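You operate a simulated robot arm through the tools that you are given. There is no shell and no other tool. Be economical: measure what you need, move in short steps, check, and stop when the job is done.

Carry out the task below with a simulated robot arm. There is one attempt and no reset: what you move stays moved.

JOB
Take the felt block on the top of the service table and put it away on the low shelf of the workbench. Take the slide block and leave it on the orange wiper. Put three of the tags from the top of the service table on the shelf of the service table. Take the yellow cartridge and leave it on the shelf of the service table. Do these in any order. Set down upright: felt block, yellow cartridge.

The check looks at the end state, three seconds after you hand in, the way a careful person would. Anything else that was tipped, shoved, dropped, spilled or broken makes it a failure.

ROBOT AND FRAMES
A 7-joint arm with a two-finger gripper on a trunk, on a base that drives. Base frame: it is fixed to the floor where the robot stands at the start and does not move with it; the origin is under the middle of the robot, x ahead of it, y to its left, z up; the surface under the hand at the start is at about z = 800. Units: mm, rad, N and s.
With the tool pointing down near the work surface it reaches from about 380 to 780 mm from the robot's upright axis, wherever it stands. Its first joint turns from -2.496 to 2.496 rad. Places, roughly: felt block (5x4x5 cm) [600, 100, 800]; low shelf of the workbench [-600, -6200, 200]; orange wiper (8x8x2 cm) [600, 200, 400]; shelf of the service table [800, 200, 400]; slide block (5x4x4 cm) [500, 300, 400]; tag (6x4x2 cm) [400, 0, 800]; yellow cartridge (5x5x9 cm) [700, 0, 800]. Payload 2.45 kg.
Tool frame: the origin (TCP) lies between the finger pads and is the grasp point; the fingertips stand 26 mm ahead of it; z points along the fingers, y is the line along which they close. The gripper opens to 96 mm. The gripper's body begins 69 mm behind the TCP.
Orientation is told as [roll, pitch, yaw] about the base's x, y, z axes, in that order, counted from this pose: with the fingers straight down and closing along the base's y, the tool's x points along the base's -x, its y along +y and its z along -z.

CONTROLS
- The arm moves only by the tool jog_arm. Its argument "steps" is one flat list of numbers, 7 for each row, row after row: the opening, from 0 (shut) to 1 (fully open), then the shift along the base's x, y, z in units of 150 mm (1.0 is 150 mm), then the turn, a rotation vector about the base's x, y, z in units of 60 degrees (1.0 is 60 degrees). In form: [claw, dx, dy, dz, rx, ry, rz, claw, dx, dy, dz, rx, ry, rz, ...]. A call has 1 to 12 rows; each row is the pose to reach, as a shift and turn from the pose commanded when the call began. A call with a number of a shift or a turn outside -1 to 1 is refused whole. Rows are played at 5 a second. More than 50 mm and 0.15 rad between two rows, or a gripper value outside its range, and nothing of the call is played. Where a pose cannot be reached the arm comes as near as it can. A force on the tool above 40 N (or 10 N above the force at the start of the call, whichever is more), or a blocked arm, ends the call early, and 0.2 s more pass. The fingers move at their own pace and stop on an object; they squeeze with about 28 N. The grip force told is the motor's: it shows also when the fingers shut on nothing. Time passes only in rows, and 0.2 s behind the last, so rows that repeat a pose let the fingers close. The reply holds the time, the measured pose of the TCP, the force on the tool along the base axes, the opening and the grip force, in the units named above and with some noise, with the torque about the TCP (base axes, N m) and any sound that the robot's microphone picked up, and new pictures: "pictures" is both (left out), scene, wrist or none.
- Cameras (640 x 400 px; columns grow to the right, rows downward): "scene" is now at [8, 209.6, 1525]; the picture's right is [0.22, -0.98, 0.00], its down [-0.72, -0.16, -0.68] and it looks along [0.66, 0.15, -0.74] (base axes); focal length 282 px, centre (320, 200). "wrist" rides on the gripper at [82, 3, -98] in the tool frame; the picture's right is [-0.04, 1.00, 0.00], its down [-0.73, -0.03, -0.68] and it looks along [-0.68, -0.03, 0.73] (tool axes); focal length 256 px, centre (320, 200). There is no depth. A picture from a camera that has moved, and an enlarged one, comes with that camera's place and axes in the base frame and with its lens. The place of the scene camera against the robot may be out by one fixed shift of up to 25 mm in any direction.
- slide_trunk(by): slides the trunk up (or, below 0, down) by that many mm; the arm and the scene camera ride with it, the base frame stays. It gives what a move gives, with no picture.
- roll_base(legs): drives the robot by 1 to 6 legs, each [ahead, turn to the left] in mm and rad, along the robot's own axes; the way and the turn of a leg run together, so that a leg with both is an arc; at most 1500 mm and 3.142 rad a leg. The arm and the cameras ride along, it lands a little off, and it stops where it bumps. It gives what a move gives, and a new picture of the scene camera.
- head_to(pan, tilt): turns the head with the scene camera to pan (to the left, within 2.705 rad either way) and tilt (down, from -0.506 to 1.204), counted from straight ahead of the robot. It gives what a move gives, and a new picture of the scene camera.
- enlarge(camera, box): a new picture of the part [left, top, right, bottom] of that camera's present view, enlarged. The clock stands still meanwhile.
- sign_off(): hands the job in; it is judged then, once.

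Go step by step. Nothing tells you exact positions but the pictures and the camera data: compare them with the known pose of the tool, close in by small moves and look again before you grip or let go. The budget is 186 turns and 260 pictures, counting those below and the enlarged ones. Unless the task says otherwise, let go and move clear before handing in, and close with one line.

The tools are called as name(argument=value, ...) on one line, values as JSON. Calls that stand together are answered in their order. jog_arm: Moves the arm, as the interface text tells. Its arguments: {"type":"object","properties":{"steps":{"type":"array","items":{"type":"number"}},"pictures":{"type":"string","enum":["both","scene","wrist","none"]}},"required":["steps"]} The other tools are called the same way: slide_trunk (by) slides the trunk up or down; roll_base (legs) drives the base; head_to (pan, tilt) turns the head that bears the scene camera; enlarge (camera, box) takes an enlarged picture of a part of a camera's view; sign_off () hands the job in.

At the start:

```text
t: 0.0
ee_pos: [518.6, 228.8, 1113.9]
tool_rot: [-0.001, -0.001, 0.001]
contact_force: [-0.7, 0.1, 0.0]
moment: [0.05, -0.02, 0.0]
opening: 96.2
gripper_force: 0.1
trunk travel left (down, up): [-575.0, 65.0]
robot x, y, heading: [-2.2, -1.6, -0.003]
head pan, tilt: [0.223, 0.829]
```

scene: 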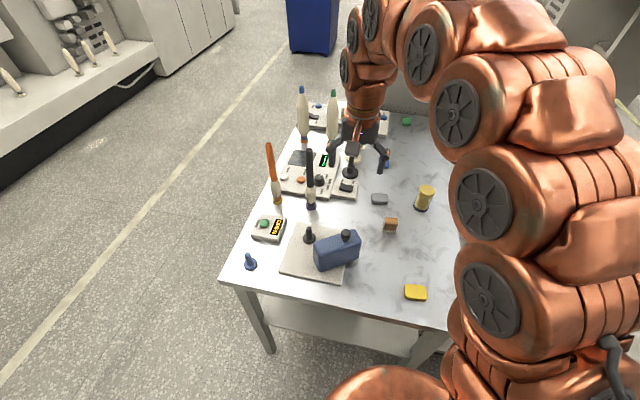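
wrist: 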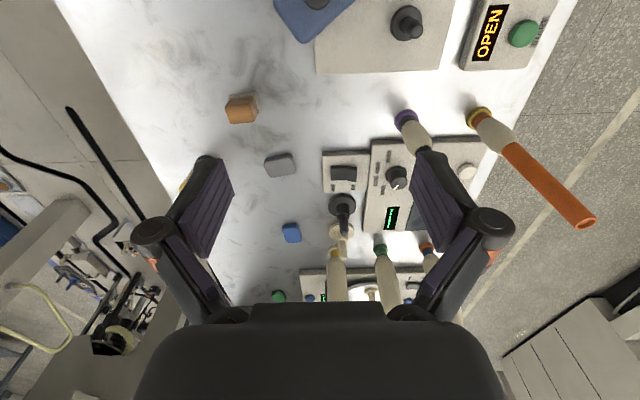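

I see the service table with several devices, tags (yellow, grey, blue, green?), a brown felt block, and a yellow cartridge. I'll enlarge the view to identify things.

enlarge(camera="scene", box=[220, 80, 480, 320])

enlarge(camera="wrist", box=[160, 0, 600, 310])

```text
1.67 times, centred on (350, 200) of scene
camera zoom: at [8.0, 209.6, 1525.0], right [0.22, -0.98, 0.0], down [-0.72, -0.16, -0.68], along [0.66, 0.15, -0.74], focal length 469 px, centre (270, 200)
```

zoom: 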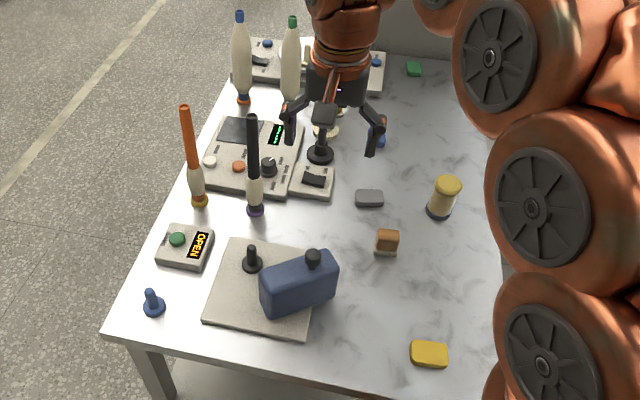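

```text
1.29 times, centred on (380, 155) of wrist
camera zoom: at [438.9, 233.0, 1211.6], right [0.04, 1.0, 0.0], down [0.73, -0.03, 0.68], along [0.68, -0.03, -0.73], focal length 330 px, centre (243, 258)
```

zoom: 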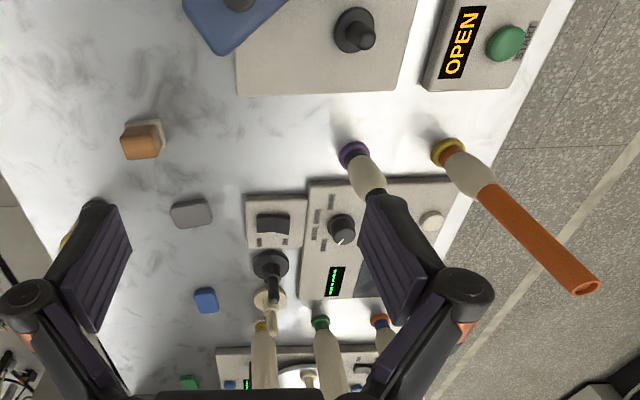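

The yellow, grey and blue tags look easiest to reach; the fourth, green one is far off. Before backing up to view the shelf I look around for obstacles.

head_to(pan=2.7, tilt=0.5)

head_to(pan=-2.4, tilt=0.5)

head_to(pan=-1.4, tilt=0.3)

```text
t: 2.2
ee_pos: [519.8, 228.7, 1113.8]
tool_rot: [0.0, 0.001, 0.002]
contact_force: [0.4, -0.2, 0.8]
moment: [0.02, -0.03, 0.01]
opening: 96.2
gripper_force: 0.2
trunk travel left (down, up): [-575.0, 65.0]
robot x, y, heading: [0.1, -4.6, -0.003]
head pan, tilt: [2.7, 0.499]
camera scene: at [-151.5, 231.0, 1553.3], right [0.43, 0.9, 0.0], down [0.43, -0.2, -0.88], along [-0.79, 0.38, -0.48], focal length 282 px, centre (320, 200)
```

scene: 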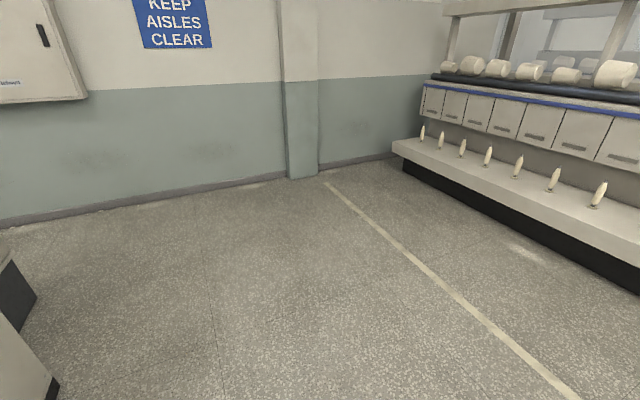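

```text
t: 6.2
ee_pos: [518.8, 229.0, 1113.7]
tool_rot: [0.001, 0.001, 0.002]
contact_force: [0.0, -0.2, 0.3]
moment: [0.01, -0.03, -0.01]
opening: 96.3
gripper_force: 0.1
trunk travel left (down, up): [-575.0, 65.0]
robot x, y, heading: [2.2, 0.1, -0.002]
head pan, tilt: [-2.4, 0.499]
camera scene: at [-136.3, 130.5, 1553.3], right [-0.68, 0.74, 0.0], down [0.35, 0.32, -0.88], along [-0.65, -0.59, -0.48], focal length 282 px, centre (320, 200)
```

scene: 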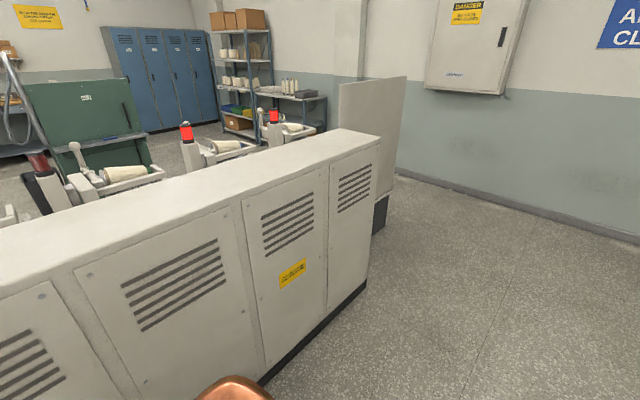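

```text
t: 7.5
ee_pos: [519.5, 228.5, 1111.8]
tool_rot: [-0.001, 0.0, 0.004]
contact_force: [-0.3, 1.6, 0.0]
moment: [0.01, 0.01, 0.02]
opening: 95.9
gripper_force: 0.0
trunk travel left (down, up): [-575.0, 65.0]
robot x, y, heading: [0.1, 3.7, 0.0]
head pan, tilt: [-1.4, 0.3]
camera scene: at [-53.4, 100.0, 1571.7], right [-0.99, -0.17, 0.0], down [-0.05, 0.29, -0.96], along [0.16, -0.94, -0.3], focal length 282 px, centre (320, 200)
```

scene: 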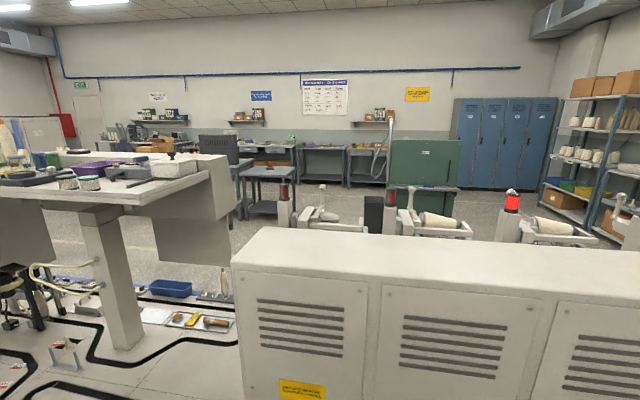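

Behind is clear floor. I back up and lower the trunk to look at the service table's shelf.

roll_base(legs=[[-700, 0]])

slide_trunk(by=-560)

head_to(pan=0.15, tilt=0.4)

```text
t: 11.3
ee_pos: [-172.7, 227.9, 1113.7]
tool_rot: [0.001, -0.001, -0.005]
contact_force: [-0.4, 0.1, -0.6]
moment: [-0.02, -0.01, 0.02]
opening: 96.1
gripper_force: 0.1
trunk travel left (down, up): [-575.0, 65.0]
robot x, y, heading: [-695.2, -1.3, -0.011]
head pan, tilt: [-1.4, 0.3]
camera scene: at [-746.2, 102.6, 1571.7], right [-0.99, -0.16, 0.0], down [-0.05, 0.29, -0.96], along [0.16, -0.94, -0.3], focal length 282 px, centre (320, 200)
```

scene: 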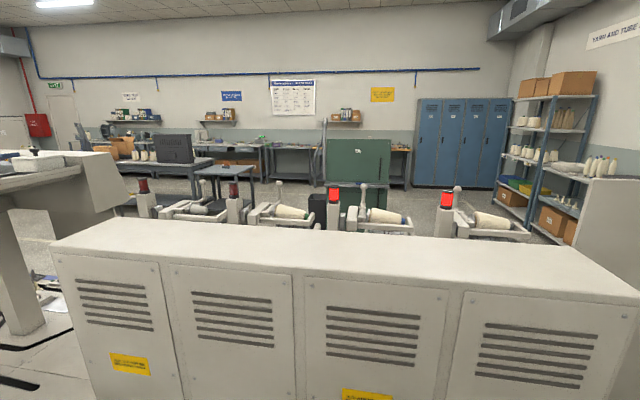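

```text
refused: -560 is not a number from -400 to 400
```

```text
t: 13.0
ee_pos: [-172.9, 227.5, 1113.2]
tool_rot: [-0.001, -0.002, -0.005]
contact_force: [0.0, -0.1, 0.5]
moment: [0.03, 0.03, -0.03]
opening: 95.8
gripper_force: 0.0
trunk travel left (down, up): [-575.0, 65.0]
robot x, y, heading: [-694.3, 2.7, -0.01]
head pan, tilt: [0.15, 0.4]
camera scene: at [-669.8, 207.9, 1562.5], right [0.14, -0.99, 0.0], down [-0.39, -0.06, -0.92], along [0.91, 0.13, -0.39], focal length 282 px, centre (320, 200)
```

scene: 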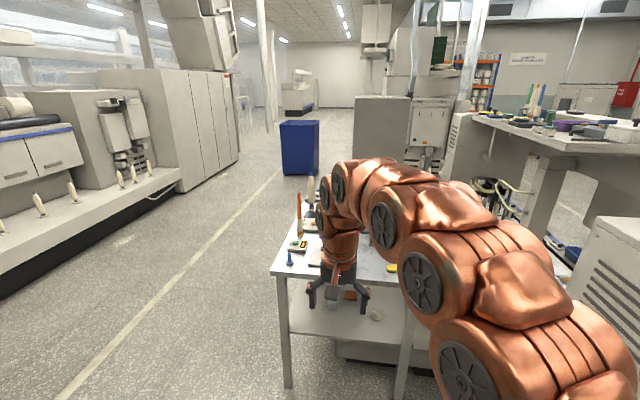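

I lower the trunk in two slides and look at the shelf with both cameras.

slide_trunk(by=-400)

head_to(pan=0.15, tilt=0.4)

enlarge(camera="wrist", box=[0, 0, 640, 400])

```text
t: 16.8
ee_pos: [-173.5, 227.9, 713.6]
tool_rot: [0.0, -0.001, -0.006]
contact_force: [-0.4, -0.3, 0.1]
moment: [0.01, 0.0, 0.01]
opening: 96.2
gripper_force: 0.1
trunk travel left (down, up): [-175.0, 465.0]
robot x, y, heading: [-695.6, 2.1, -0.004]
head pan, tilt: [0.15, 0.4]
```

```text
t: 17.4
ee_pos: [-173.0, 226.9, 713.1]
tool_rot: [0.001, 0.001, -0.005]
contact_force: [0.0, 0.3, -0.6]
moment: [0.02, 0.02, -0.01]
opening: 96.3
gripper_force: 0.1
trunk travel left (down, up): [-175.0, 465.0]
robot x, y, heading: [-694.0, 5.3, -0.005]
head pan, tilt: [0.15, 0.4]
camera scene: at [-669.9, 207.9, 1162.5], right [0.14, -0.99, 0.0], down [-0.39, -0.06, -0.92], along [0.91, 0.13, -0.39], focal length 282 px, centre (320, 200)
```

scene: 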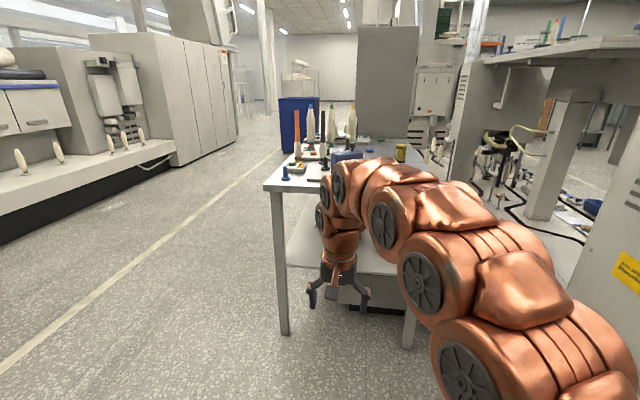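

```text
1.00 times, centred on (320, 200) of wrist (not enlarged: the box is as wide or as high as the picture)
camera zoom: at [-253.1, 232.4, 811.6], right [0.05, 1.0, 0.0], down [0.73, -0.03, 0.68], along [0.68, -0.03, -0.73], focal length 256 px, centre (320, 200)
```

zoom: 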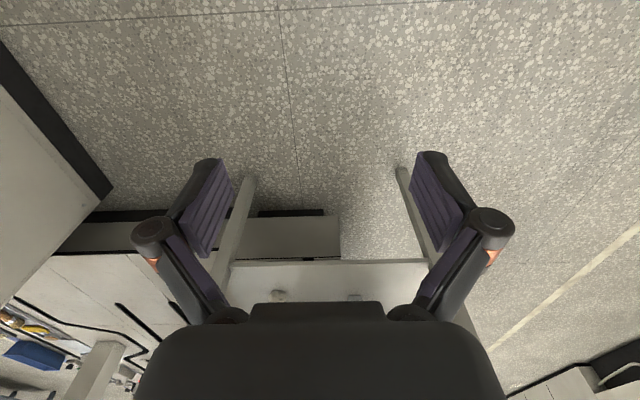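

The shelf's front edge is visible with objects on it, but obscured. I tilt the tool up 30° so the wrist camera sees in.

jog_arm(steps=[1, 0, 0, 0, 0, -0.13, 0, 1, 0, 0, 0, 0, -0.26, 0, 1, 0, 0, 0, 0, -0.39, 0, 1, 0, 0, 0, 0, -0.5, 0], pictures="wrist")

```text
t: 18.4
ee_pos: [-172.1, 227.8, 712.6]
tool_rot: [0.003, -0.525, -0.009]
contact_force: [0.2, 0.6, -0.1]
moment: [-0.05, 0.0, -0.03]
opening: 95.8
gripper_force: 0.0
trunk travel left (down, up): [-175.0, 465.0]
robot x, y, heading: [-692.3, 2.0, -0.008]
head pan, tilt: [0.15, 0.4]
camera wrist: at [-291.2, 232.2, 757.7], right [0.04, 1.0, 0.02], down [0.29, -0.03, 0.96], along [0.95, -0.03, -0.3], focal length 256 px, centre (320, 200)
```

wrist: 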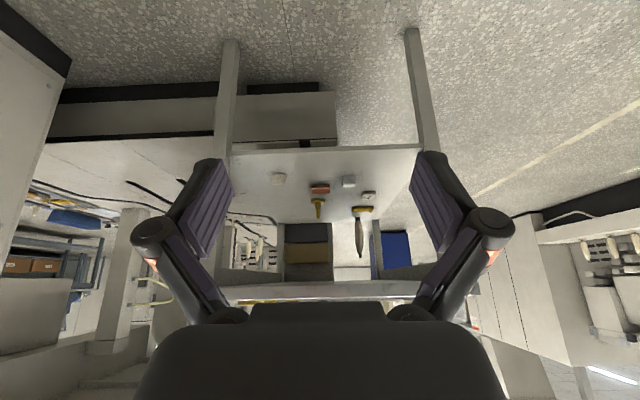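

enlarge(camera="wrist", box=[220, 130, 430, 260])

```text
3.05 times, centred on (325, 195) of wrist
camera zoom: at [-291.2, 232.2, 757.7], right [0.04, 1.0, 0.02], down [0.29, -0.03, 0.96], along [0.95, -0.03, -0.3], focal length 780 px, centre (305, 215)
```

zoom: 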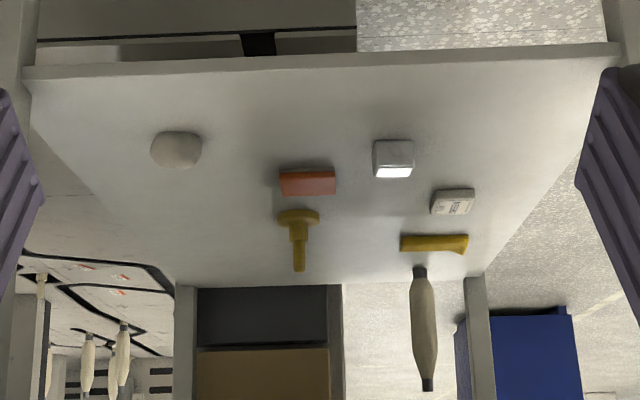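

The slide block is at about (506,305), the wiper at about (625,207), both on the shelf at z≈400, with front edge near x≈357. I lower the trunk more so the arm can come in flat, then tilt the tool further.

slide_trunk(by=-170)

jog_arm(steps=[1, 0, 0, 0, 0, -0.13, 0, 1, 0, 0, 0, 0, -0.26, 0, 1, 0, 0, 0, 0, -0.39, 0, 1, 0, 0, 0, 0, -0.5, 0, 1, 0, 0, 0, 0, -0.62, 0, 1, 0, 0, 0, 0, -0.75, 0], pictures="both")

```text
t: 20.3
ee_pos: [-172.8, 227.6, 542.5]
tool_rot: [0.003, -0.522, -0.008]
contact_force: [0.4, 0.0, -0.2]
moment: [-0.03, -0.02, 0.0]
opening: 96.0
gripper_force: 0.1
trunk travel left (down, up): [-5.0, 635.0]
robot x, y, heading: [-693.6, 0.6, -0.007]
head pan, tilt: [0.15, 0.4]
```

```text
t: 21.7
ee_pos: [-194.6, 239.6, 494.1]
tool_rot: [0.352, -0.937, -0.352]
contact_force: [-1.3, -0.1, -0.8]
moment: [0.0, -0.01, -0.02]
opening: 96.0
gripper_force: 0.0
out of reach, approached as far as the arm can: row 6
trunk travel left (down, up): [-5.0, 635.0]
robot x, y, heading: [-693.7, 1.4, 0.0]
head pan, tilt: [0.15, 0.4]
stopped in row 6: the arm was blocked; the commanded pose is now the measured one
camera scene: at [-669.8, 207.9, 992.5], right [0.14, -0.99, 0.0], down [-0.39, -0.06, -0.92], along [0.91, 0.13, -0.39], focal length 282 px, centre (320, 200)
camera wrist: at [-320.2, 254.0, 483.6], right [0.09, 0.97, 0.24], down [-0.16, -0.22, 0.96], along [0.98, -0.12, 0.13], focal length 256 px, centre (320, 200)
```

scene: 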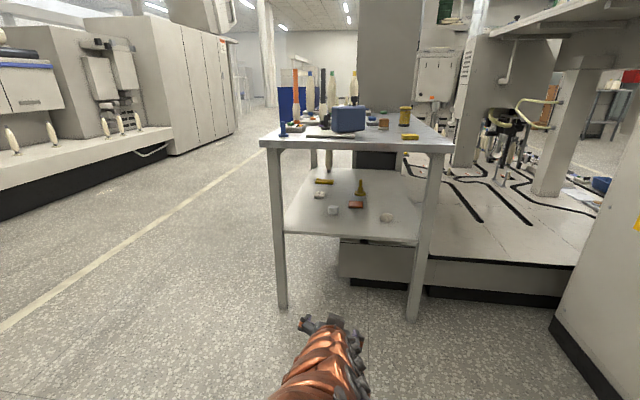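
wrist: 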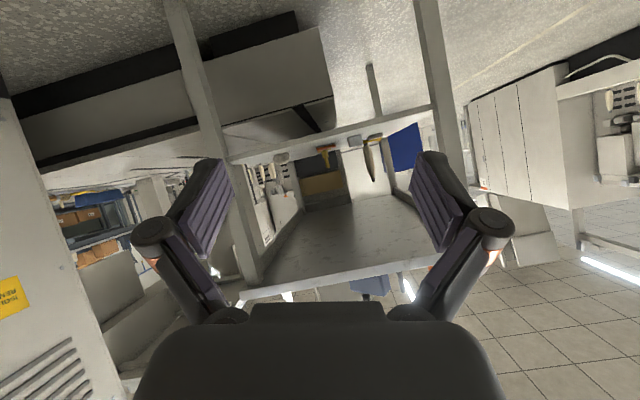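

The wrist camera hangs under the tool when tilted like this, and the arm got cramped. I return to a milder tilt, meaning to flip the tool 180° so the camera sits on top.

jog_arm(steps=[1, 0.05, -0.02, 0.1, -0.047, 0.108, 0.026, 1, 0.1, -0.04, 0.2, -0.093, 0.215, 0.053, 1, 0.12, -0.06, 0.3, -0.14, 0.322, 0.08, 1, 0.15, -0.08, 0.32, -0.186, 0.43, 0.106], pictures="none")

```text
t: 22.7
ee_pos: [-171.4, 228.6, 544.1]
tool_rot: [-0.014, -0.53, 0.021]
contact_force: [0.6, 0.1, 0.3]
moment: [-0.03, -0.04, -0.02]
opening: 95.9
gripper_force: 0.2
trunk travel left (down, up): [-5.0, 635.0]
robot x, y, heading: [-692.0, 2.1, -0.01]
head pan, tilt: [0.15, 0.4]
```

jog_arm(steps=[1, 0, 0, 0.1, 0.0, 0.125, 0, 1, 0, 0, 0.2, 0, 0.25, 0, 1, 0, 0, 0.3, 0, 0.375, 0, 1, 0, 0, 0.4, 0, 0.5, 0], pictures="none")

jog_arm(steps=[1, 0, 0, 0, 0, 0, 0.14, 1, 0, 0, 0, 0, 0, 0.28, 1, 0, 0, 0, 0, 0, 0.42, 1, 0, 0, 0, 0, 0, 0.56, 1, 0, 0, 0, 0, 0, 0.7, 1, 0, 0, 0, 0, 0, 0.84, 1, 0, 0, 0, 0, 0, 0.98], pictures="none")

jog_arm(steps=[1, 0, 0, 0, 0, 0, 0.14, 1, 0, 0, 0, 0, 0, 0.28, 1, 0, 0, 0, 0, 0, 0.42, 1, 0, 0, 0, 0, 0, 0.56, 1, 0, 0, 0, 0, 0, 0.7, 1, 0, 0, 0, 0, 0, 0.84, 1, 0, 0, 0, 0, 0, 0.98], pictures="none")

```text
t: 23.7
ee_pos: [-171.5, 230.0, 604.0]
tool_rot: [-0.001, -0.006, 0.016]
contact_force: [-0.2, -0.3, 0.1]
moment: [-0.02, 0.02, 0.01]
opening: 95.9
gripper_force: 0.1
trunk travel left (down, up): [-5.0, 635.0]
robot x, y, heading: [-688.9, 3.7, -0.005]
head pan, tilt: [0.15, 0.4]
```

```text
t: 25.3
ee_pos: [-171.3, 228.4, 602.0]
tool_rot: [-0.002, -0.003, 1.045]
contact_force: [0.1, -1.1, -0.1]
moment: [0.01, 0.02, 0.03]
opening: 95.9
gripper_force: 0.1
trunk travel left (down, up): [-5.0, 635.0]
robot x, y, heading: [-695.3, 0.4, -0.005]
head pan, tilt: [0.15, 0.4]
```

```text
t: 26.9
ee_pos: [-171.1, 228.0, 603.4]
tool_rot: [-0.002, -0.005, 2.072]
contact_force: [-0.1, -0.6, -0.2]
moment: [-0.02, 0.0, -0.01]
opening: 96.2
gripper_force: 0.0
trunk travel left (down, up): [-5.0, 635.0]
robot x, y, heading: [-693.7, 4.2, -0.004]
head pan, tilt: [0.15, 0.4]
```

jog_arm(steps=[1, 0, 0, 0, 0, 0, 0.14, 1, 0, 0, 0, 0, 0, 0.28, 1, 0, 0, 0, 0, 0, 0.42, 1, 0, 0, 0, 0, 0, 0.56, 1, 0, 0, 0, 0, 0, 0.7, 1, 0, 0, 0, 0, 0, 0.84, 1, 0, 0, 0, 0, 0, 0.98, 1, 0, 0, 0, 0, 0, 1.0], pictures="both")

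```text
t: 28.7
ee_pos: [-171.5, 228.5, 603.2]
tool_rot: [-0.003, -0.006, 3.119]
contact_force: [-0.1, -0.1, -0.2]
moment: [-0.01, 0.0, 0.03]
opening: 95.8
gripper_force: 0.1
trunk travel left (down, up): [-5.0, 635.0]
robot x, y, heading: [-694.2, -0.0, -0.005]
head pan, tilt: [0.15, 0.4]
camera scene: at [-669.8, 207.9, 992.5], right [0.14, -0.99, 0.0], down [-0.39, -0.06, -0.92], along [0.91, 0.13, -0.39], focal length 282 px, centre (320, 200)
camera wrist: at [-88.9, 224.2, 701.7], right [-0.06, -1.0, 0.0], down [-0.73, 0.04, 0.68], along [-0.68, 0.04, -0.73], focal length 256 px, centre (320, 200)
```

scene: 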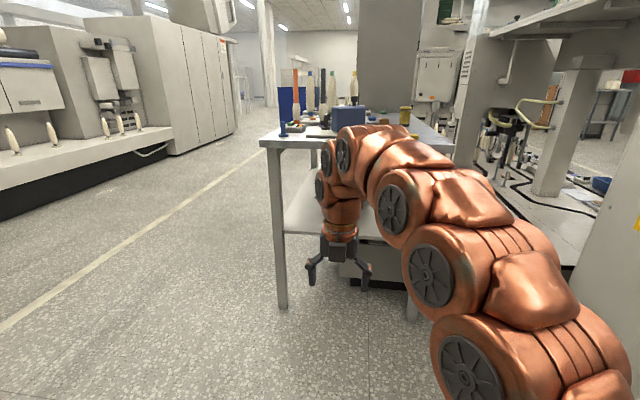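
wrist: 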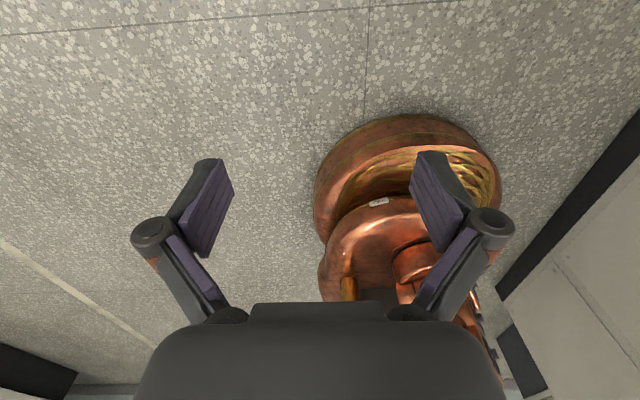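

The flip worked. Now I extend forward and tilt the tool up to 60°.

jog_arm(steps=[1, 0.2, 0, 0, 0, -0.14, 0, 1, 0.4, 0, 0, 0, -0.28, 0, 1, 0.6, 0, 0, 0, -0.42, 0, 1, 0.8, 0, 0, 0, -0.56, 0, 1, 1, 0, 0, 0, -0.7, 0, 1, 1, 0, -0.1, 0, -0.84, 0, 1, 1, 0, -0.2, 0, -0.97, 0], pictures="both")

```text
t: 30.3
ee_pos: [-22.7, 228.7, 572.9]
tool_rot: [-0.042, 1.011, 3.095]
contact_force: [0.8, 1.0, 0.4]
moment: [0.02, -0.01, -0.01]
opening: 95.7
gripper_force: 0.0
trunk travel left (down, up): [-5.0, 635.0]
robot x, y, heading: [-693.2, 0.1, -0.005]
head pan, tilt: [0.15, 0.4]
camera scene: at [-669.9, 207.9, 992.4], right [0.14, -0.99, 0.0], down [-0.39, -0.06, -0.92], along [0.91, 0.13, -0.39], focal length 282 px, centre (320, 200)
camera wrist: at [-61.2, 223.8, 694.6], right [-0.03, -1.0, -0.06], down [-0.96, 0.04, -0.26], along [0.26, 0.05, -0.96], focal length 256 px, centre (320, 200)
```

scene: 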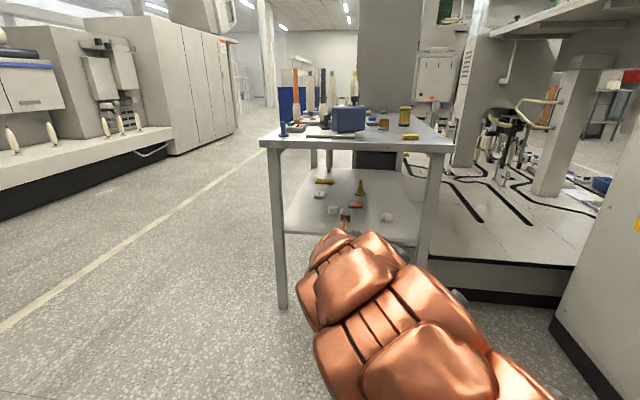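
wrist: 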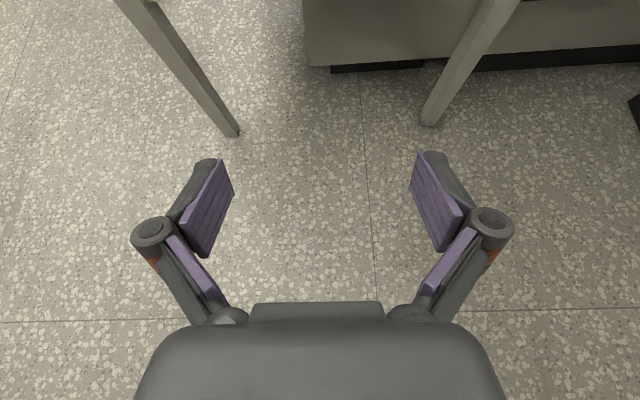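

The tilted, camera-on-top posture works. I lower the tool, shift it toward y≈300 and drive up to the shelf.

jog_arm(steps=[1, 0, 0.2, -0.2, 0, 0, 0, 1, 0, 0.35, -0.4, 0, 0, 0.0, 1, 0, 0.5, -0.53, 0, 0, 0.02], pictures="none")

roll_base(legs=[[400, 0]])

enlarge(camera="wrist", box=[0, 0, 640, 400])

```text
t: 31.1
ee_pos: [-22.7, 304.3, 494.7]
tool_rot: [-0.045, 1.01, 3.114]
contact_force: [0.4, 0.5, 0.7]
moment: [-0.02, -0.01, -0.02]
opening: 96.1
gripper_force: 0.0
trunk travel left (down, up): [-5.0, 635.0]
robot x, y, heading: [-694.5, 2.3, -0.007]
head pan, tilt: [0.15, 0.4]
```

```text
t: 33.6
ee_pos: [385.3, 298.9, 494.4]
tool_rot: [-0.041, 1.009, 3.112]
contact_force: [0.0, -0.2, 0.1]
moment: [-0.01, -0.01, 0.02]
opening: 96.1
gripper_force: 0.0
trunk travel left (down, up): [-5.0, 635.0]
robot x, y, heading: [-288.6, -0.3, -0.013]
head pan, tilt: [0.15, 0.4]
camera scene: at [-262.9, 204.4, 992.5], right [0.14, -0.99, 0.0], down [-0.39, -0.05, -0.92], along [0.91, 0.13, -0.39], focal length 282 px, centre (320, 200)
```

scene: 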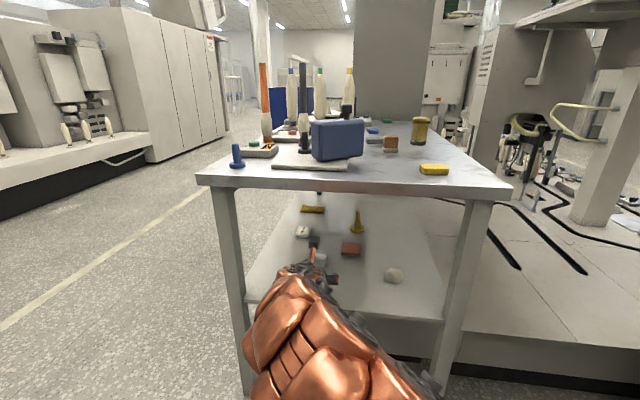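

```text
1.00 times, centred on (320, 200) of wrist (not enlarged: the box is as wide or as high as the picture)
camera zoom: at [346.0, 292.9, 615.6], right [-0.01, -1.0, -0.06], down [-0.97, 0.03, -0.26], along [0.26, 0.05, -0.96], focal length 256 px, centre (320, 200)
```

zoom: 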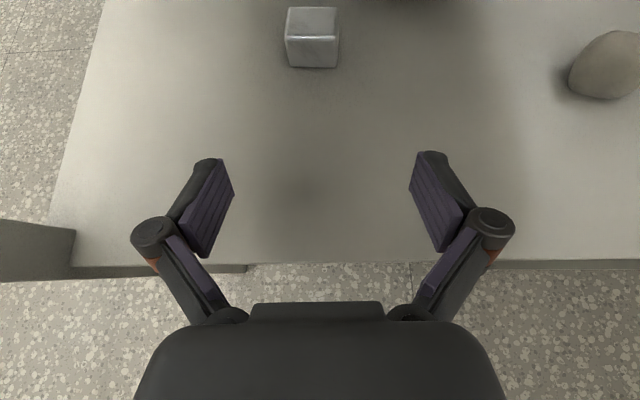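

The slide block is near (557,305), 5 cm wide along y. I drive 100 mm closer at a safe height and look again.

roll_base(legs=[[100, 0]])

enlarge(camera="wrist", box=[0, 0, 640, 400])

```text
t: 34.8
ee_pos: [484.1, 297.0, 494.2]
tool_rot: [-0.041, 1.009, 3.114]
contact_force: [-0.1, 0.0, -0.2]
moment: [0.01, 0.03, -0.02]
opening: 96.1
gripper_force: 0.1
trunk travel left (down, up): [-5.0, 635.0]
robot x, y, heading: [-186.8, -3.2, -0.009]
head pan, tilt: [0.15, 0.4]
camera scene: at [-163.5, 203.4, 992.5], right [0.14, -0.99, 0.0], down [-0.39, -0.05, -0.92], along [0.91, 0.13, -0.39], focal length 282 px, centre (320, 200)
```

scene: 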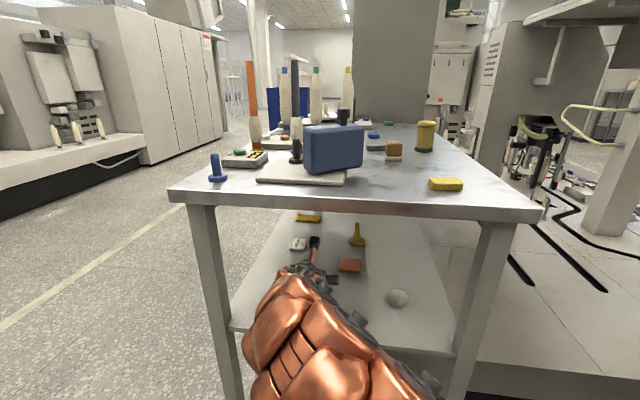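

```text
1.00 times, centred on (320, 200) of wrist (not enlarged: the box is as wide or as high as the picture)
camera zoom: at [445.4, 291.8, 615.6], right [-0.01, -1.0, -0.06], down [-0.97, 0.03, -0.26], along [0.26, 0.05, -0.96], focal length 256 px, centre (320, 200)
```

zoom: 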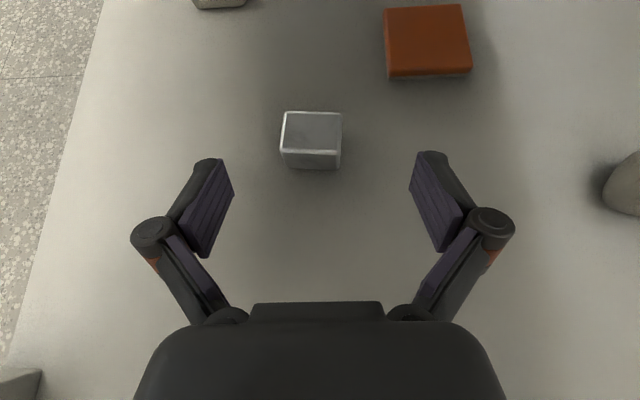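

The block is at about (551,306) with its top at z≈440. I lower behind it, slide the fingers astride it and check.

jog_arm(steps=[1, 0, 0.06, -0.17, -0.057, 0, 0, 1, 0, 0.06, -0.33, -0.057, 0, 0, 1, 0.22, 0.06, -0.34, -0.057, 0, 0, 1, 0.43, 0.06, -0.36, -0.057, 0, 0, 1, 0.43, 0.06, -0.42, -0.057, 0, 0], pictures="wrist")

```text
t: 36.0
ee_pos: [548.8, 307.2, 436.2]
tool_rot: [0.06, 1.015, -3.082]
contact_force: [7.9, 3.0, 32.5]
moment: [1.76, -0.19, -0.4]
opening: 96.5
gripper_force: 0.0
trunk travel left (down, up): [-5.0, 635.0]
robot x, y, heading: [-186.9, -1.5, -0.015]
head pan, tilt: [0.15, 0.4]
camera wrist: at [509.6, 308.2, 557.9], right [-0.01, -1.0, 0.0], down [-0.96, 0.01, -0.27], along [0.27, 0.0, -0.96], focal length 256 px, centre (320, 200)
```

wrist: 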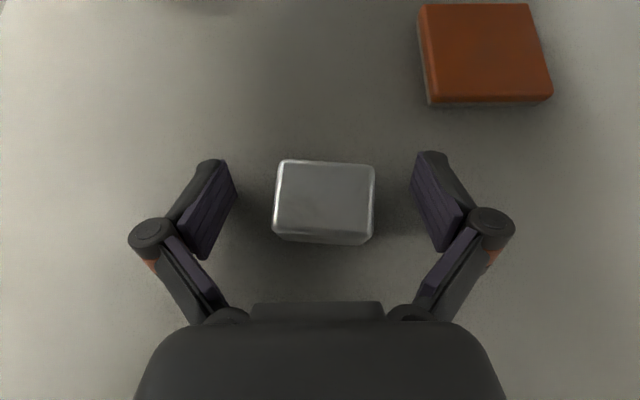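

The fingers touch the shelf a little; the block is centred. I raise slightly and close.

jog_arm(steps=[1, 0, 0, 0.06, 0, 0, 0, 0.3, 0, 0, 0.06, 0, 0, 0, 0.3, 0, 0, 0.06, 0, 0, 0, 0.3, 0, 0, 0.06, 0, 0, 0, 0.3, 0, 0, 0.06, 0, 0, 0], pictures="wrist")

```text
t: 37.2
ee_pos: [548.0, 307.1, 444.7]
tool_rot: [0.066, 1.014, -3.076]
contact_force: [-1.2, 15.3, 35.7]
moment: [1.34, -0.4, 0.26]
opening: 43.5
gripper_force: 21.4
trunk travel left (down, up): [-5.0, 635.0]
robot x, y, heading: [-185.5, -1.2, -0.012]
head pan, tilt: [0.15, 0.4]
camera wrist: at [509.0, 308.7, 565.5], right [-0.01, -1.0, 0.0], down [-0.96, 0.01, -0.27], along [0.27, 0.0, -0.96], focal length 256 px, centre (320, 200)
```

wrist: 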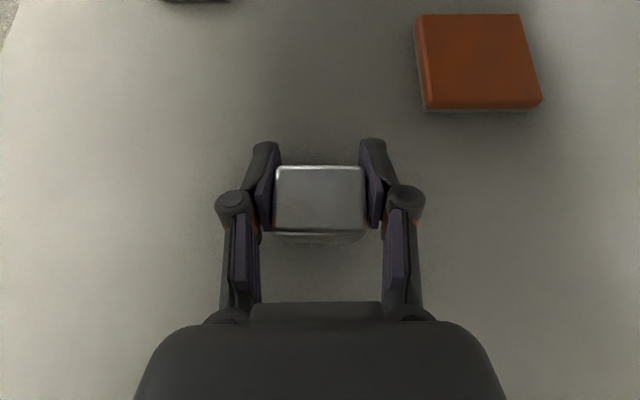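

There's still an upward force after lifting, so I check whether the arm touches the shelf edge.

head_to(pan=0.25, tilt=0.8)

enlarge(camera="scene", box=[160, 80, 480, 280])

```text
t: 38.0
ee_pos: [546.7, 306.8, 443.8]
tool_rot: [0.067, 1.014, -3.077]
contact_force: [6.7, 17.2, 50.6]
moment: [1.74, -0.66, 0.01]
opening: 43.0
gripper_force: 28.4
trunk travel left (down, up): [-5.0, 635.0]
robot x, y, heading: [-188.3, -1.0, -0.008]
head pan, tilt: [0.25, 0.799]
camera scene: at [-178.5, 209.1, 957.9], right [0.24, -0.97, 0.0], down [-0.69, -0.17, -0.7], along [0.68, 0.17, -0.71], focal length 282 px, centre (320, 200)
```

scene: 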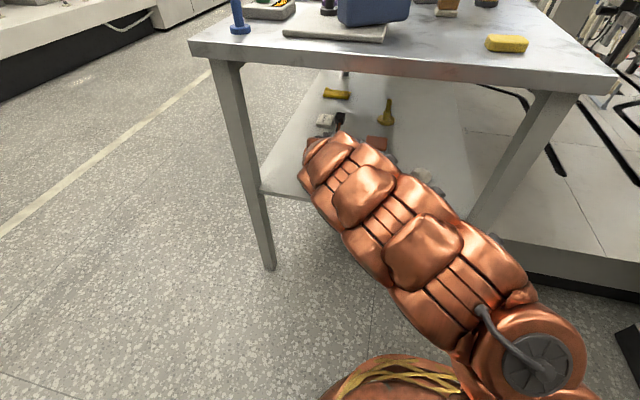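

```text
2.00 times, centred on (320, 180) of scene
camera zoom: at [-178.5, 209.1, 957.9], right [0.24, -0.97, 0.0], down [-0.69, -0.17, -0.7], along [0.68, 0.17, -0.71], focal length 563 px, centre (320, 240)
```

zoom: 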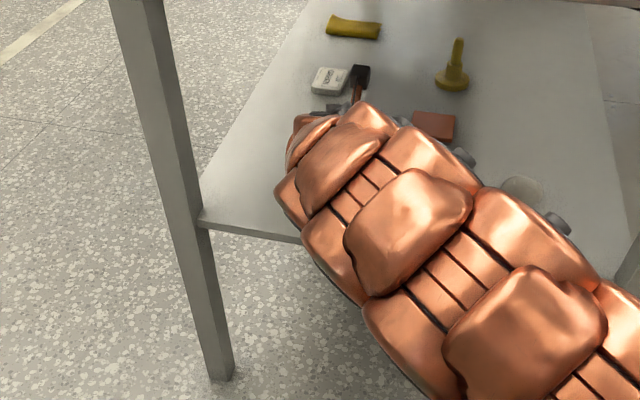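

The forearm seems to rest on the shelf's front edge. I lift with the block held, and then raise the trunk for a higher forearm.

jog_arm(steps=[0.3, 0, 0, 0.15, 0, 0, 0, 0.3, 0, 0, 0.3, 0, 0, 0, 0.3, 0, 0, 0.4, 0, 0, 0], pictures="wrist")

```text
t: 38.8
ee_pos: [547.7, 306.1, 499.0]
tool_rot: [0.072, 1.007, -3.074]
contact_force: [-0.1, 0.6, -0.1]
moment: [0.0, 0.0, 0.02]
opening: 28.7
gripper_force: 0.1
trunk travel left (down, up): [-5.0, 635.0]
robot x, y, heading: [-183.3, -0.8, -0.009]
head pan, tilt: [0.25, 0.799]
camera wrist: at [509.9, 307.4, 621.0], right [-0.02, -1.0, 0.01], down [-0.97, 0.01, -0.26], along [0.26, -0.01, -0.97], focal length 256 px, centre (320, 200)
```

wrist: 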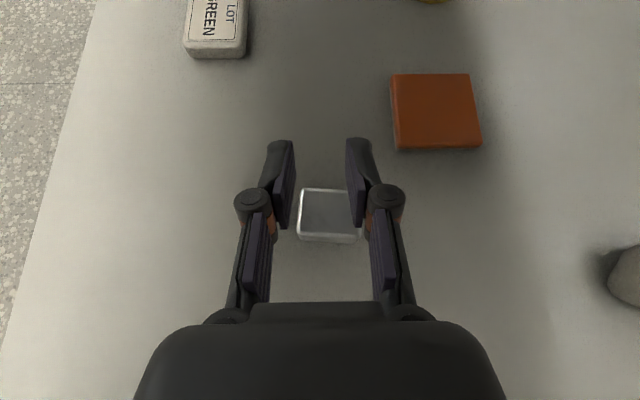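

The block slipped out but stands fine. I open, and raise the trunk in two stages with the tool compensated downward.

jog_arm(steps=[1, 0, 0, 0, 0, 0, 0, 1, 0, 0, 0, 0, 0, 0, 1, 0, 0, 0, 0, 0, 0], pictures="none")

slide_trunk(by=60)

jog_arm(steps=[1, 0, 0, -0.2, 0, 0, 0, 1, 0, 0, -0.4, 0, 0, 0], pictures="none")

slide_trunk(by=60)

jog_arm(steps=[1, 0, 0, -0.2, 0, 0, 0, 1, 0, 0, -0.4, 0, 0, 0], pictures="both")

```text
t: 39.6
ee_pos: [548.3, 305.6, 501.2]
tool_rot: [0.072, 1.009, -3.072]
contact_force: [-0.2, 0.1, 0.1]
moment: [0.0, 0.02, 0.0]
opening: 95.8
gripper_force: 0.1
trunk travel left (down, up): [-5.0, 635.0]
robot x, y, heading: [-185.9, -2.1, -0.006]
head pan, tilt: [0.25, 0.799]
```

```text
t: 40.6
ee_pos: [548.4, 305.9, 560.5]
tool_rot: [0.071, 1.008, -3.074]
contact_force: [-0.1, 0.2, -0.3]
moment: [-0.01, -0.04, 0.0]
opening: 96.0
gripper_force: 0.1
trunk travel left (down, up): [-65.0, 575.0]
robot x, y, heading: [-189.2, -2.8, -0.011]
head pan, tilt: [0.25, 0.799]
```

```text
t: 41.2
ee_pos: [548.2, 306.0, 501.2]
tool_rot: [0.07, 1.011, -3.072]
contact_force: [0.6, 0.7, -0.3]
moment: [0.03, -0.02, 0.0]
opening: 95.8
gripper_force: 0.0
trunk travel left (down, up): [-65.0, 575.0]
robot x, y, heading: [-184.1, -3.4, -0.006]
head pan, tilt: [0.25, 0.799]
```

```text
t: 42.2
ee_pos: [548.5, 306.2, 560.0]
tool_rot: [0.072, 1.009, -3.074]
contact_force: [-0.5, -0.7, 0.0]
moment: [-0.01, -0.03, -0.05]
opening: 96.3
gripper_force: 0.0
trunk travel left (down, up): [-125.0, 515.0]
robot x, y, heading: [-184.8, -4.0, -0.006]
head pan, tilt: [0.25, 0.799]
```

```text
t: 42.8
ee_pos: [548.3, 304.4, 499.6]
tool_rot: [0.071, 1.007, -3.076]
contact_force: [-0.2, -0.5, -0.6]
moment: [0.01, 0.01, -0.03]
opening: 96.1
gripper_force: 0.1
trunk travel left (down, up): [-125.0, 515.0]
robot x, y, heading: [-188.6, -5.3, -0.005]
head pan, tilt: [0.25, 0.799]
camera scene: at [-177.0, 209.8, 1077.4], right [0.24, -0.97, 0.0], down [-0.7, -0.17, -0.7], along [0.68, 0.17, -0.72], focal length 282 px, centre (320, 200)
camera wrist: at [509.3, 307.9, 621.3], right [-0.01, -1.0, 0.0], down [-0.97, 0.01, -0.26], along [0.26, -0.01, -0.97], focal length 256 px, centre (320, 200)
```

scene: 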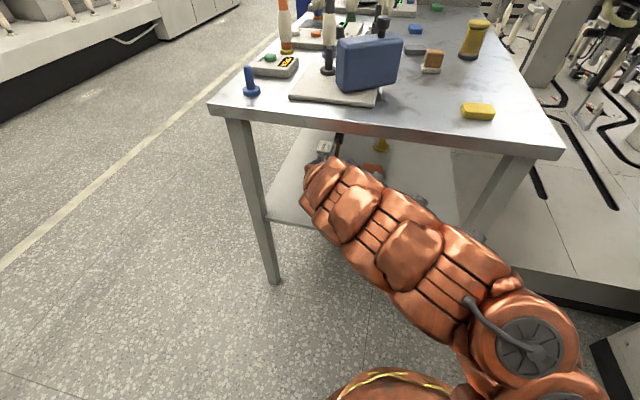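
wrist: 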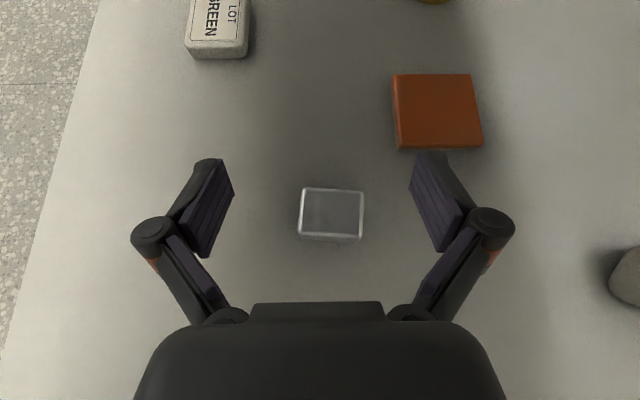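

Trunk higher now. I lower again onto the block (about (551,299)) and watch the force.

jog_arm(steps=[1, 0, -0.03, -0.15, 0, 0, 0, 1, 0, -0.03, -0.3, 0, 0, 0, 1, 0.01, -0.03, -0.38, 0, 0, 0, 1, 0.01, -0.03, -0.45, 0, 0, 0], pictures="wrist")

```text
t: 43.8
ee_pos: [550.1, 302.9, 436.6]
tool_rot: [0.064, 1.015, -3.078]
contact_force: [1.1, 4.6, 21.1]
moment: [1.22, -0.08, -0.11]
opening: 96.2
gripper_force: 0.1
trunk travel left (down, up): [-125.0, 515.0]
robot x, y, heading: [-188.1, -1.8, -0.008]
head pan, tilt: [0.25, 0.799]
camera wrist: at [511.0, 304.4, 558.4], right [-0.01, -1.0, 0.0], down [-0.96, 0.01, -0.27], along [0.27, 0.0, -0.96], focal length 256 px, centre (320, 200)
```

wrist: 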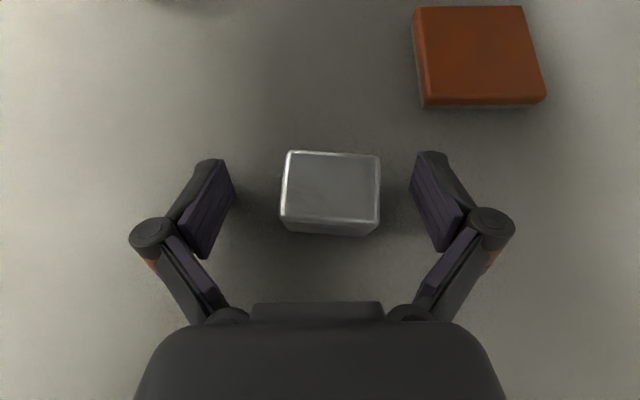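

The shelf seems to be at z≈411 and the fingertips lengthen as they close. I raise 12 mm, close fully, and check.

jog_arm(steps=[1, 0, -0.02, 0.08, 0, 0, 0, 0.3, 0, -0.02, 0.1, 0, 0, 0, 0.1, 0, -0.02, 0.1, 0, 0, 0, 0, 0, -0.02, 0.1, 0, 0, 0, 0, 0, -0.02, 0.1, 0, 0, 0, 0, 0, -0.02, 0.1, 0, 0, 0], pictures="wrist")

```text
t: 45.2
ee_pos: [549.6, 297.9, 447.3]
tool_rot: [0.071, 1.009, -3.072]
contact_force: [-0.5, -0.7, -0.3]
moment: [0.02, 0.0, 0.0]
opening: 43.2
gripper_force: 28.0
trunk travel left (down, up): [-125.0, 515.0]
robot x, y, heading: [-187.8, -3.1, -0.009]
head pan, tilt: [0.25, 0.799]
camera wrist: at [511.2, 300.2, 569.6], right [-0.01, -1.0, 0.0], down [-0.97, 0.01, -0.26], along [0.26, -0.01, -0.97], focal length 256 px, centre (320, 200)
```

wrist: 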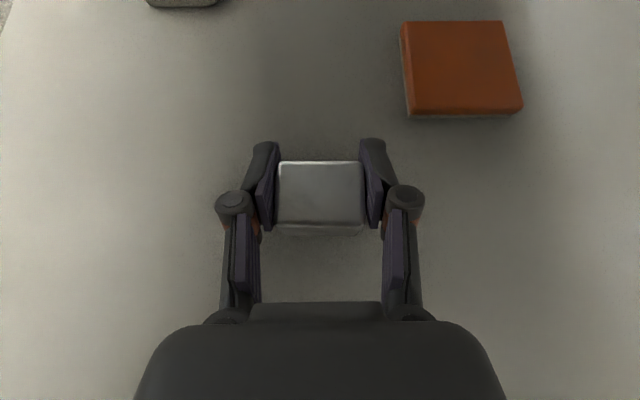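

Gripped with no shelf force now. I lift slowly 50 mm and check the hold.

jog_arm(steps=[0, 0, 0, 0.07, 0, 0, 0, 0, 0, 0, 0.14, 0, 0, 0, 0, 0, 0, 0.2, 0, 0, 0, 0, 0, 0, 0.27, 0, 0, 0, 0, 0, 0, 0.33, 0, 0, 0], pictures="wrist")

```text
t: 46.4
ee_pos: [550.2, 297.5, 497.0]
tool_rot: [0.07, 1.011, -3.074]
contact_force: [0.0, 0.7, -0.3]
moment: [0.0, -0.01, -0.03]
opening: 43.1
gripper_force: 27.9
trunk travel left (down, up): [-125.0, 515.0]
robot x, y, heading: [-188.6, -1.2, -0.01]
head pan, tilt: [0.25, 0.799]
camera wrist: at [511.6, 300.3, 618.4], right [-0.01, -1.0, 0.0], down [-0.97, 0.01, -0.26], along [0.26, -0.01, -0.97], focal length 256 px, centre (320, 200)
```

wrist: 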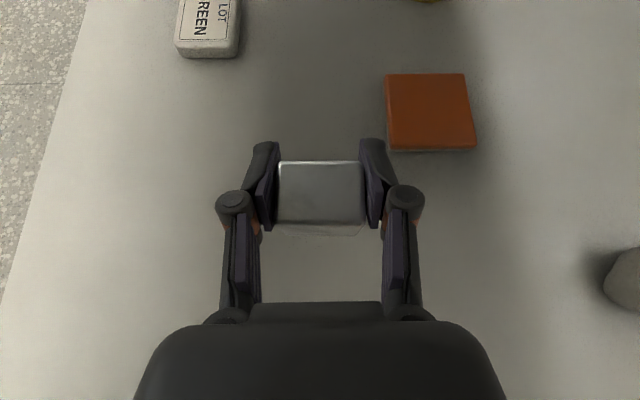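

The block is held. The wiper centre is about (639,206); I move above it and look.

jog_arm(steps=[0, 0.15, -0.15, 0, 0, 0, 0, 0, 0.3, -0.3, 0, 0, 0, 0, 0, 0.45, -0.45, 0, 0, 0, 0, 0, 0.59, -0.61, 0, 0, 0, 0, 0, 0.59, -0.61, -0.07, 0, 0, 0], pictures="wrist")

```text
t: 47.6
ee_pos: [639.2, 206.8, 488.8]
tool_rot: [0.071, 1.009, -3.073]
contact_force: [0.3, 0.4, -1.0]
moment: [0.0, -0.03, -0.02]
opening: 43.0
gripper_force: 27.7
trunk travel left (down, up): [-125.0, 515.0]
robot x, y, heading: [-183.4, 1.9, -0.009]
head pan, tilt: [0.25, 0.799]
camera wrist: at [599.8, 209.3, 608.7], right [-0.01, -1.0, 0.0], down [-0.97, 0.01, -0.26], along [0.26, -0.01, -0.97], focal length 256 px, centre (320, 200)
```

wrist: 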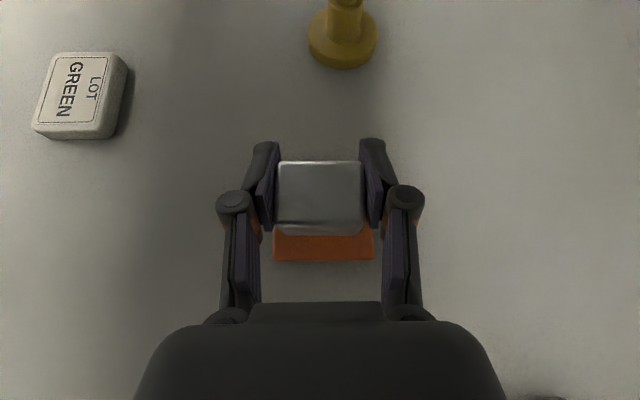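

Well aligned over the wiper. I lower gently until contact.

jog_arm(steps=[0, 0.01, 0, -0.05, 0, 0, 0, 0, 0.01, 0, -0.1, 0, 0, 0, 0, 0.01, 0, -0.12, 0, 0, 0], pictures="wrist")

```text
t: 48.4
ee_pos: [638.8, 206.3, 469.0]
tool_rot: [0.071, 1.009, -3.073]
contact_force: [0.1, -0.4, -2.1]
moment: [0.03, 0.03, 0.02]
opening: 43.2
gripper_force: 27.7
trunk travel left (down, up): [-125.0, 515.0]
robot x, y, heading: [-184.7, -4.0, -0.011]
head pan, tilt: [0.25, 0.799]
camera wrist: at [601.2, 208.9, 590.5], right [-0.01, -1.0, 0.0], down [-0.97, 0.01, -0.26], along [0.26, -0.01, -0.97], focal length 256 px, centre (320, 200)
```

wrist: 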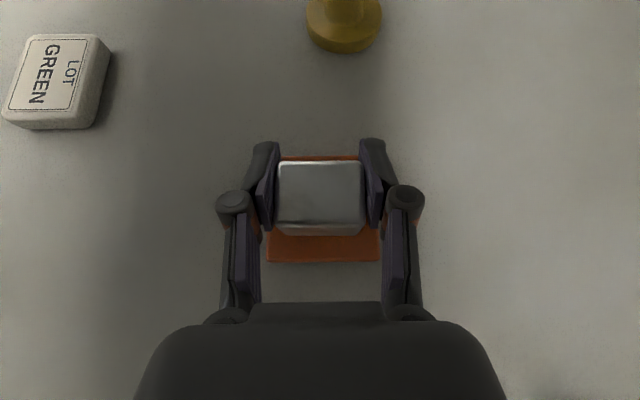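

jog_arm(steps=[0, 0, 0, -0.02, 0, 0, 0, 0, 0, 0, -0.04, 0, 0, 0], pictures="none")

```text
t: 49.0
ee_pos: [641.3, 207.2, 463.3]
tool_rot: [0.07, 1.009, -3.076]
contact_force: [0.1, 0.2, -1.2]
moment: [-0.03, 0.02, -0.03]
opening: 43.0
gripper_force: 28.0
trunk travel left (down, up): [-125.0, 515.0]
robot x, y, heading: [-188.1, -1.7, -0.006]
head pan, tilt: [0.25, 0.799]
```

jog_arm(steps=[0, 0, 0, -0.02, 0, 0, 0, 0, 0, 0, -0.035, 0, 0, 0, 0, 0, 0, -0.035, 0, 0, 0], pictures="wrist")

```text
t: 49.8
ee_pos: [640.5, 205.9, 460.1]
tool_rot: [0.069, 1.013, -3.075]
contact_force: [4.1, 1.4, 18.9]
moment: [0.46, -0.06, -0.1]
opening: 43.3
gripper_force: 27.9
trunk travel left (down, up): [-125.0, 515.0]
robot x, y, heading: [-186.6, -3.6, -0.013]
head pan, tilt: [0.25, 0.799]
camera wrist: at [601.2, 208.6, 581.7], right [-0.01, -1.0, 0.0], down [-0.96, 0.01, -0.26], along [0.26, -0.01, -0.96], focal length 256 px, centre (320, 200)
```

wrist: 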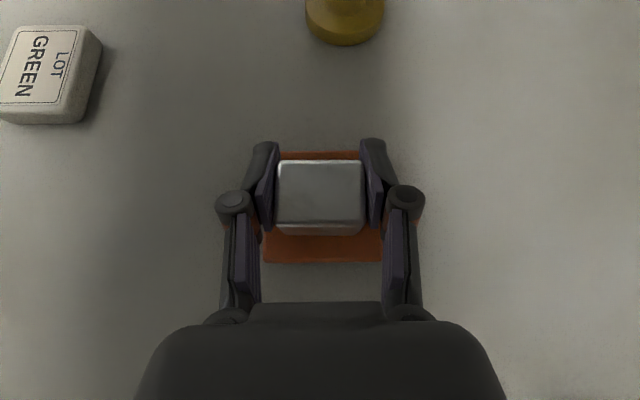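

Seated on the wiper. I ease up slightly, open and rise.

jog_arm(steps=[0, 0, 0, 0.015, 0, 0, 0, 0.8, 0, 0, 0.015, 0, 0, 0, 0.8, 0, 0, 0.015, 0, 0, 0, 0.8, 0, 0, 0.015, 0, 0, 0, 0.8, 0, 0, 0.15, 0, 0, 0, 0.8, 0, 0, 0.35, 0, 0, 0, 0.8, -0.2, 0, 0.35, 0, 0, 0], pictures="wrist")

```text
t: 51.4
ee_pos: [609.4, 206.5, 510.8]
tool_rot: [0.072, 1.009, -3.073]
contact_force: [-1.0, -0.1, -0.1]
moment: [-0.01, 0.02, 0.0]
opening: 76.9
gripper_force: 0.1
trunk travel left (down, up): [-125.0, 515.0]
robot x, y, heading: [-187.8, -0.9, -0.01]
head pan, tilt: [0.25, 0.799]
camera wrist: at [570.9, 209.8, 632.0], right [-0.01, -1.0, 0.0], down [-0.97, 0.01, -0.26], along [0.26, -0.01, -0.97], focal length 256 px, centre (320, 200)
```

wrist: 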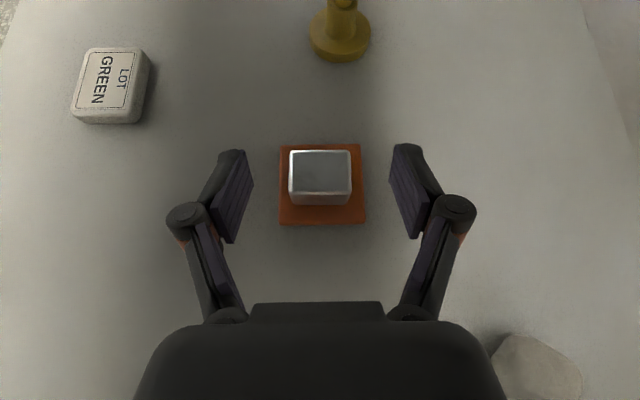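

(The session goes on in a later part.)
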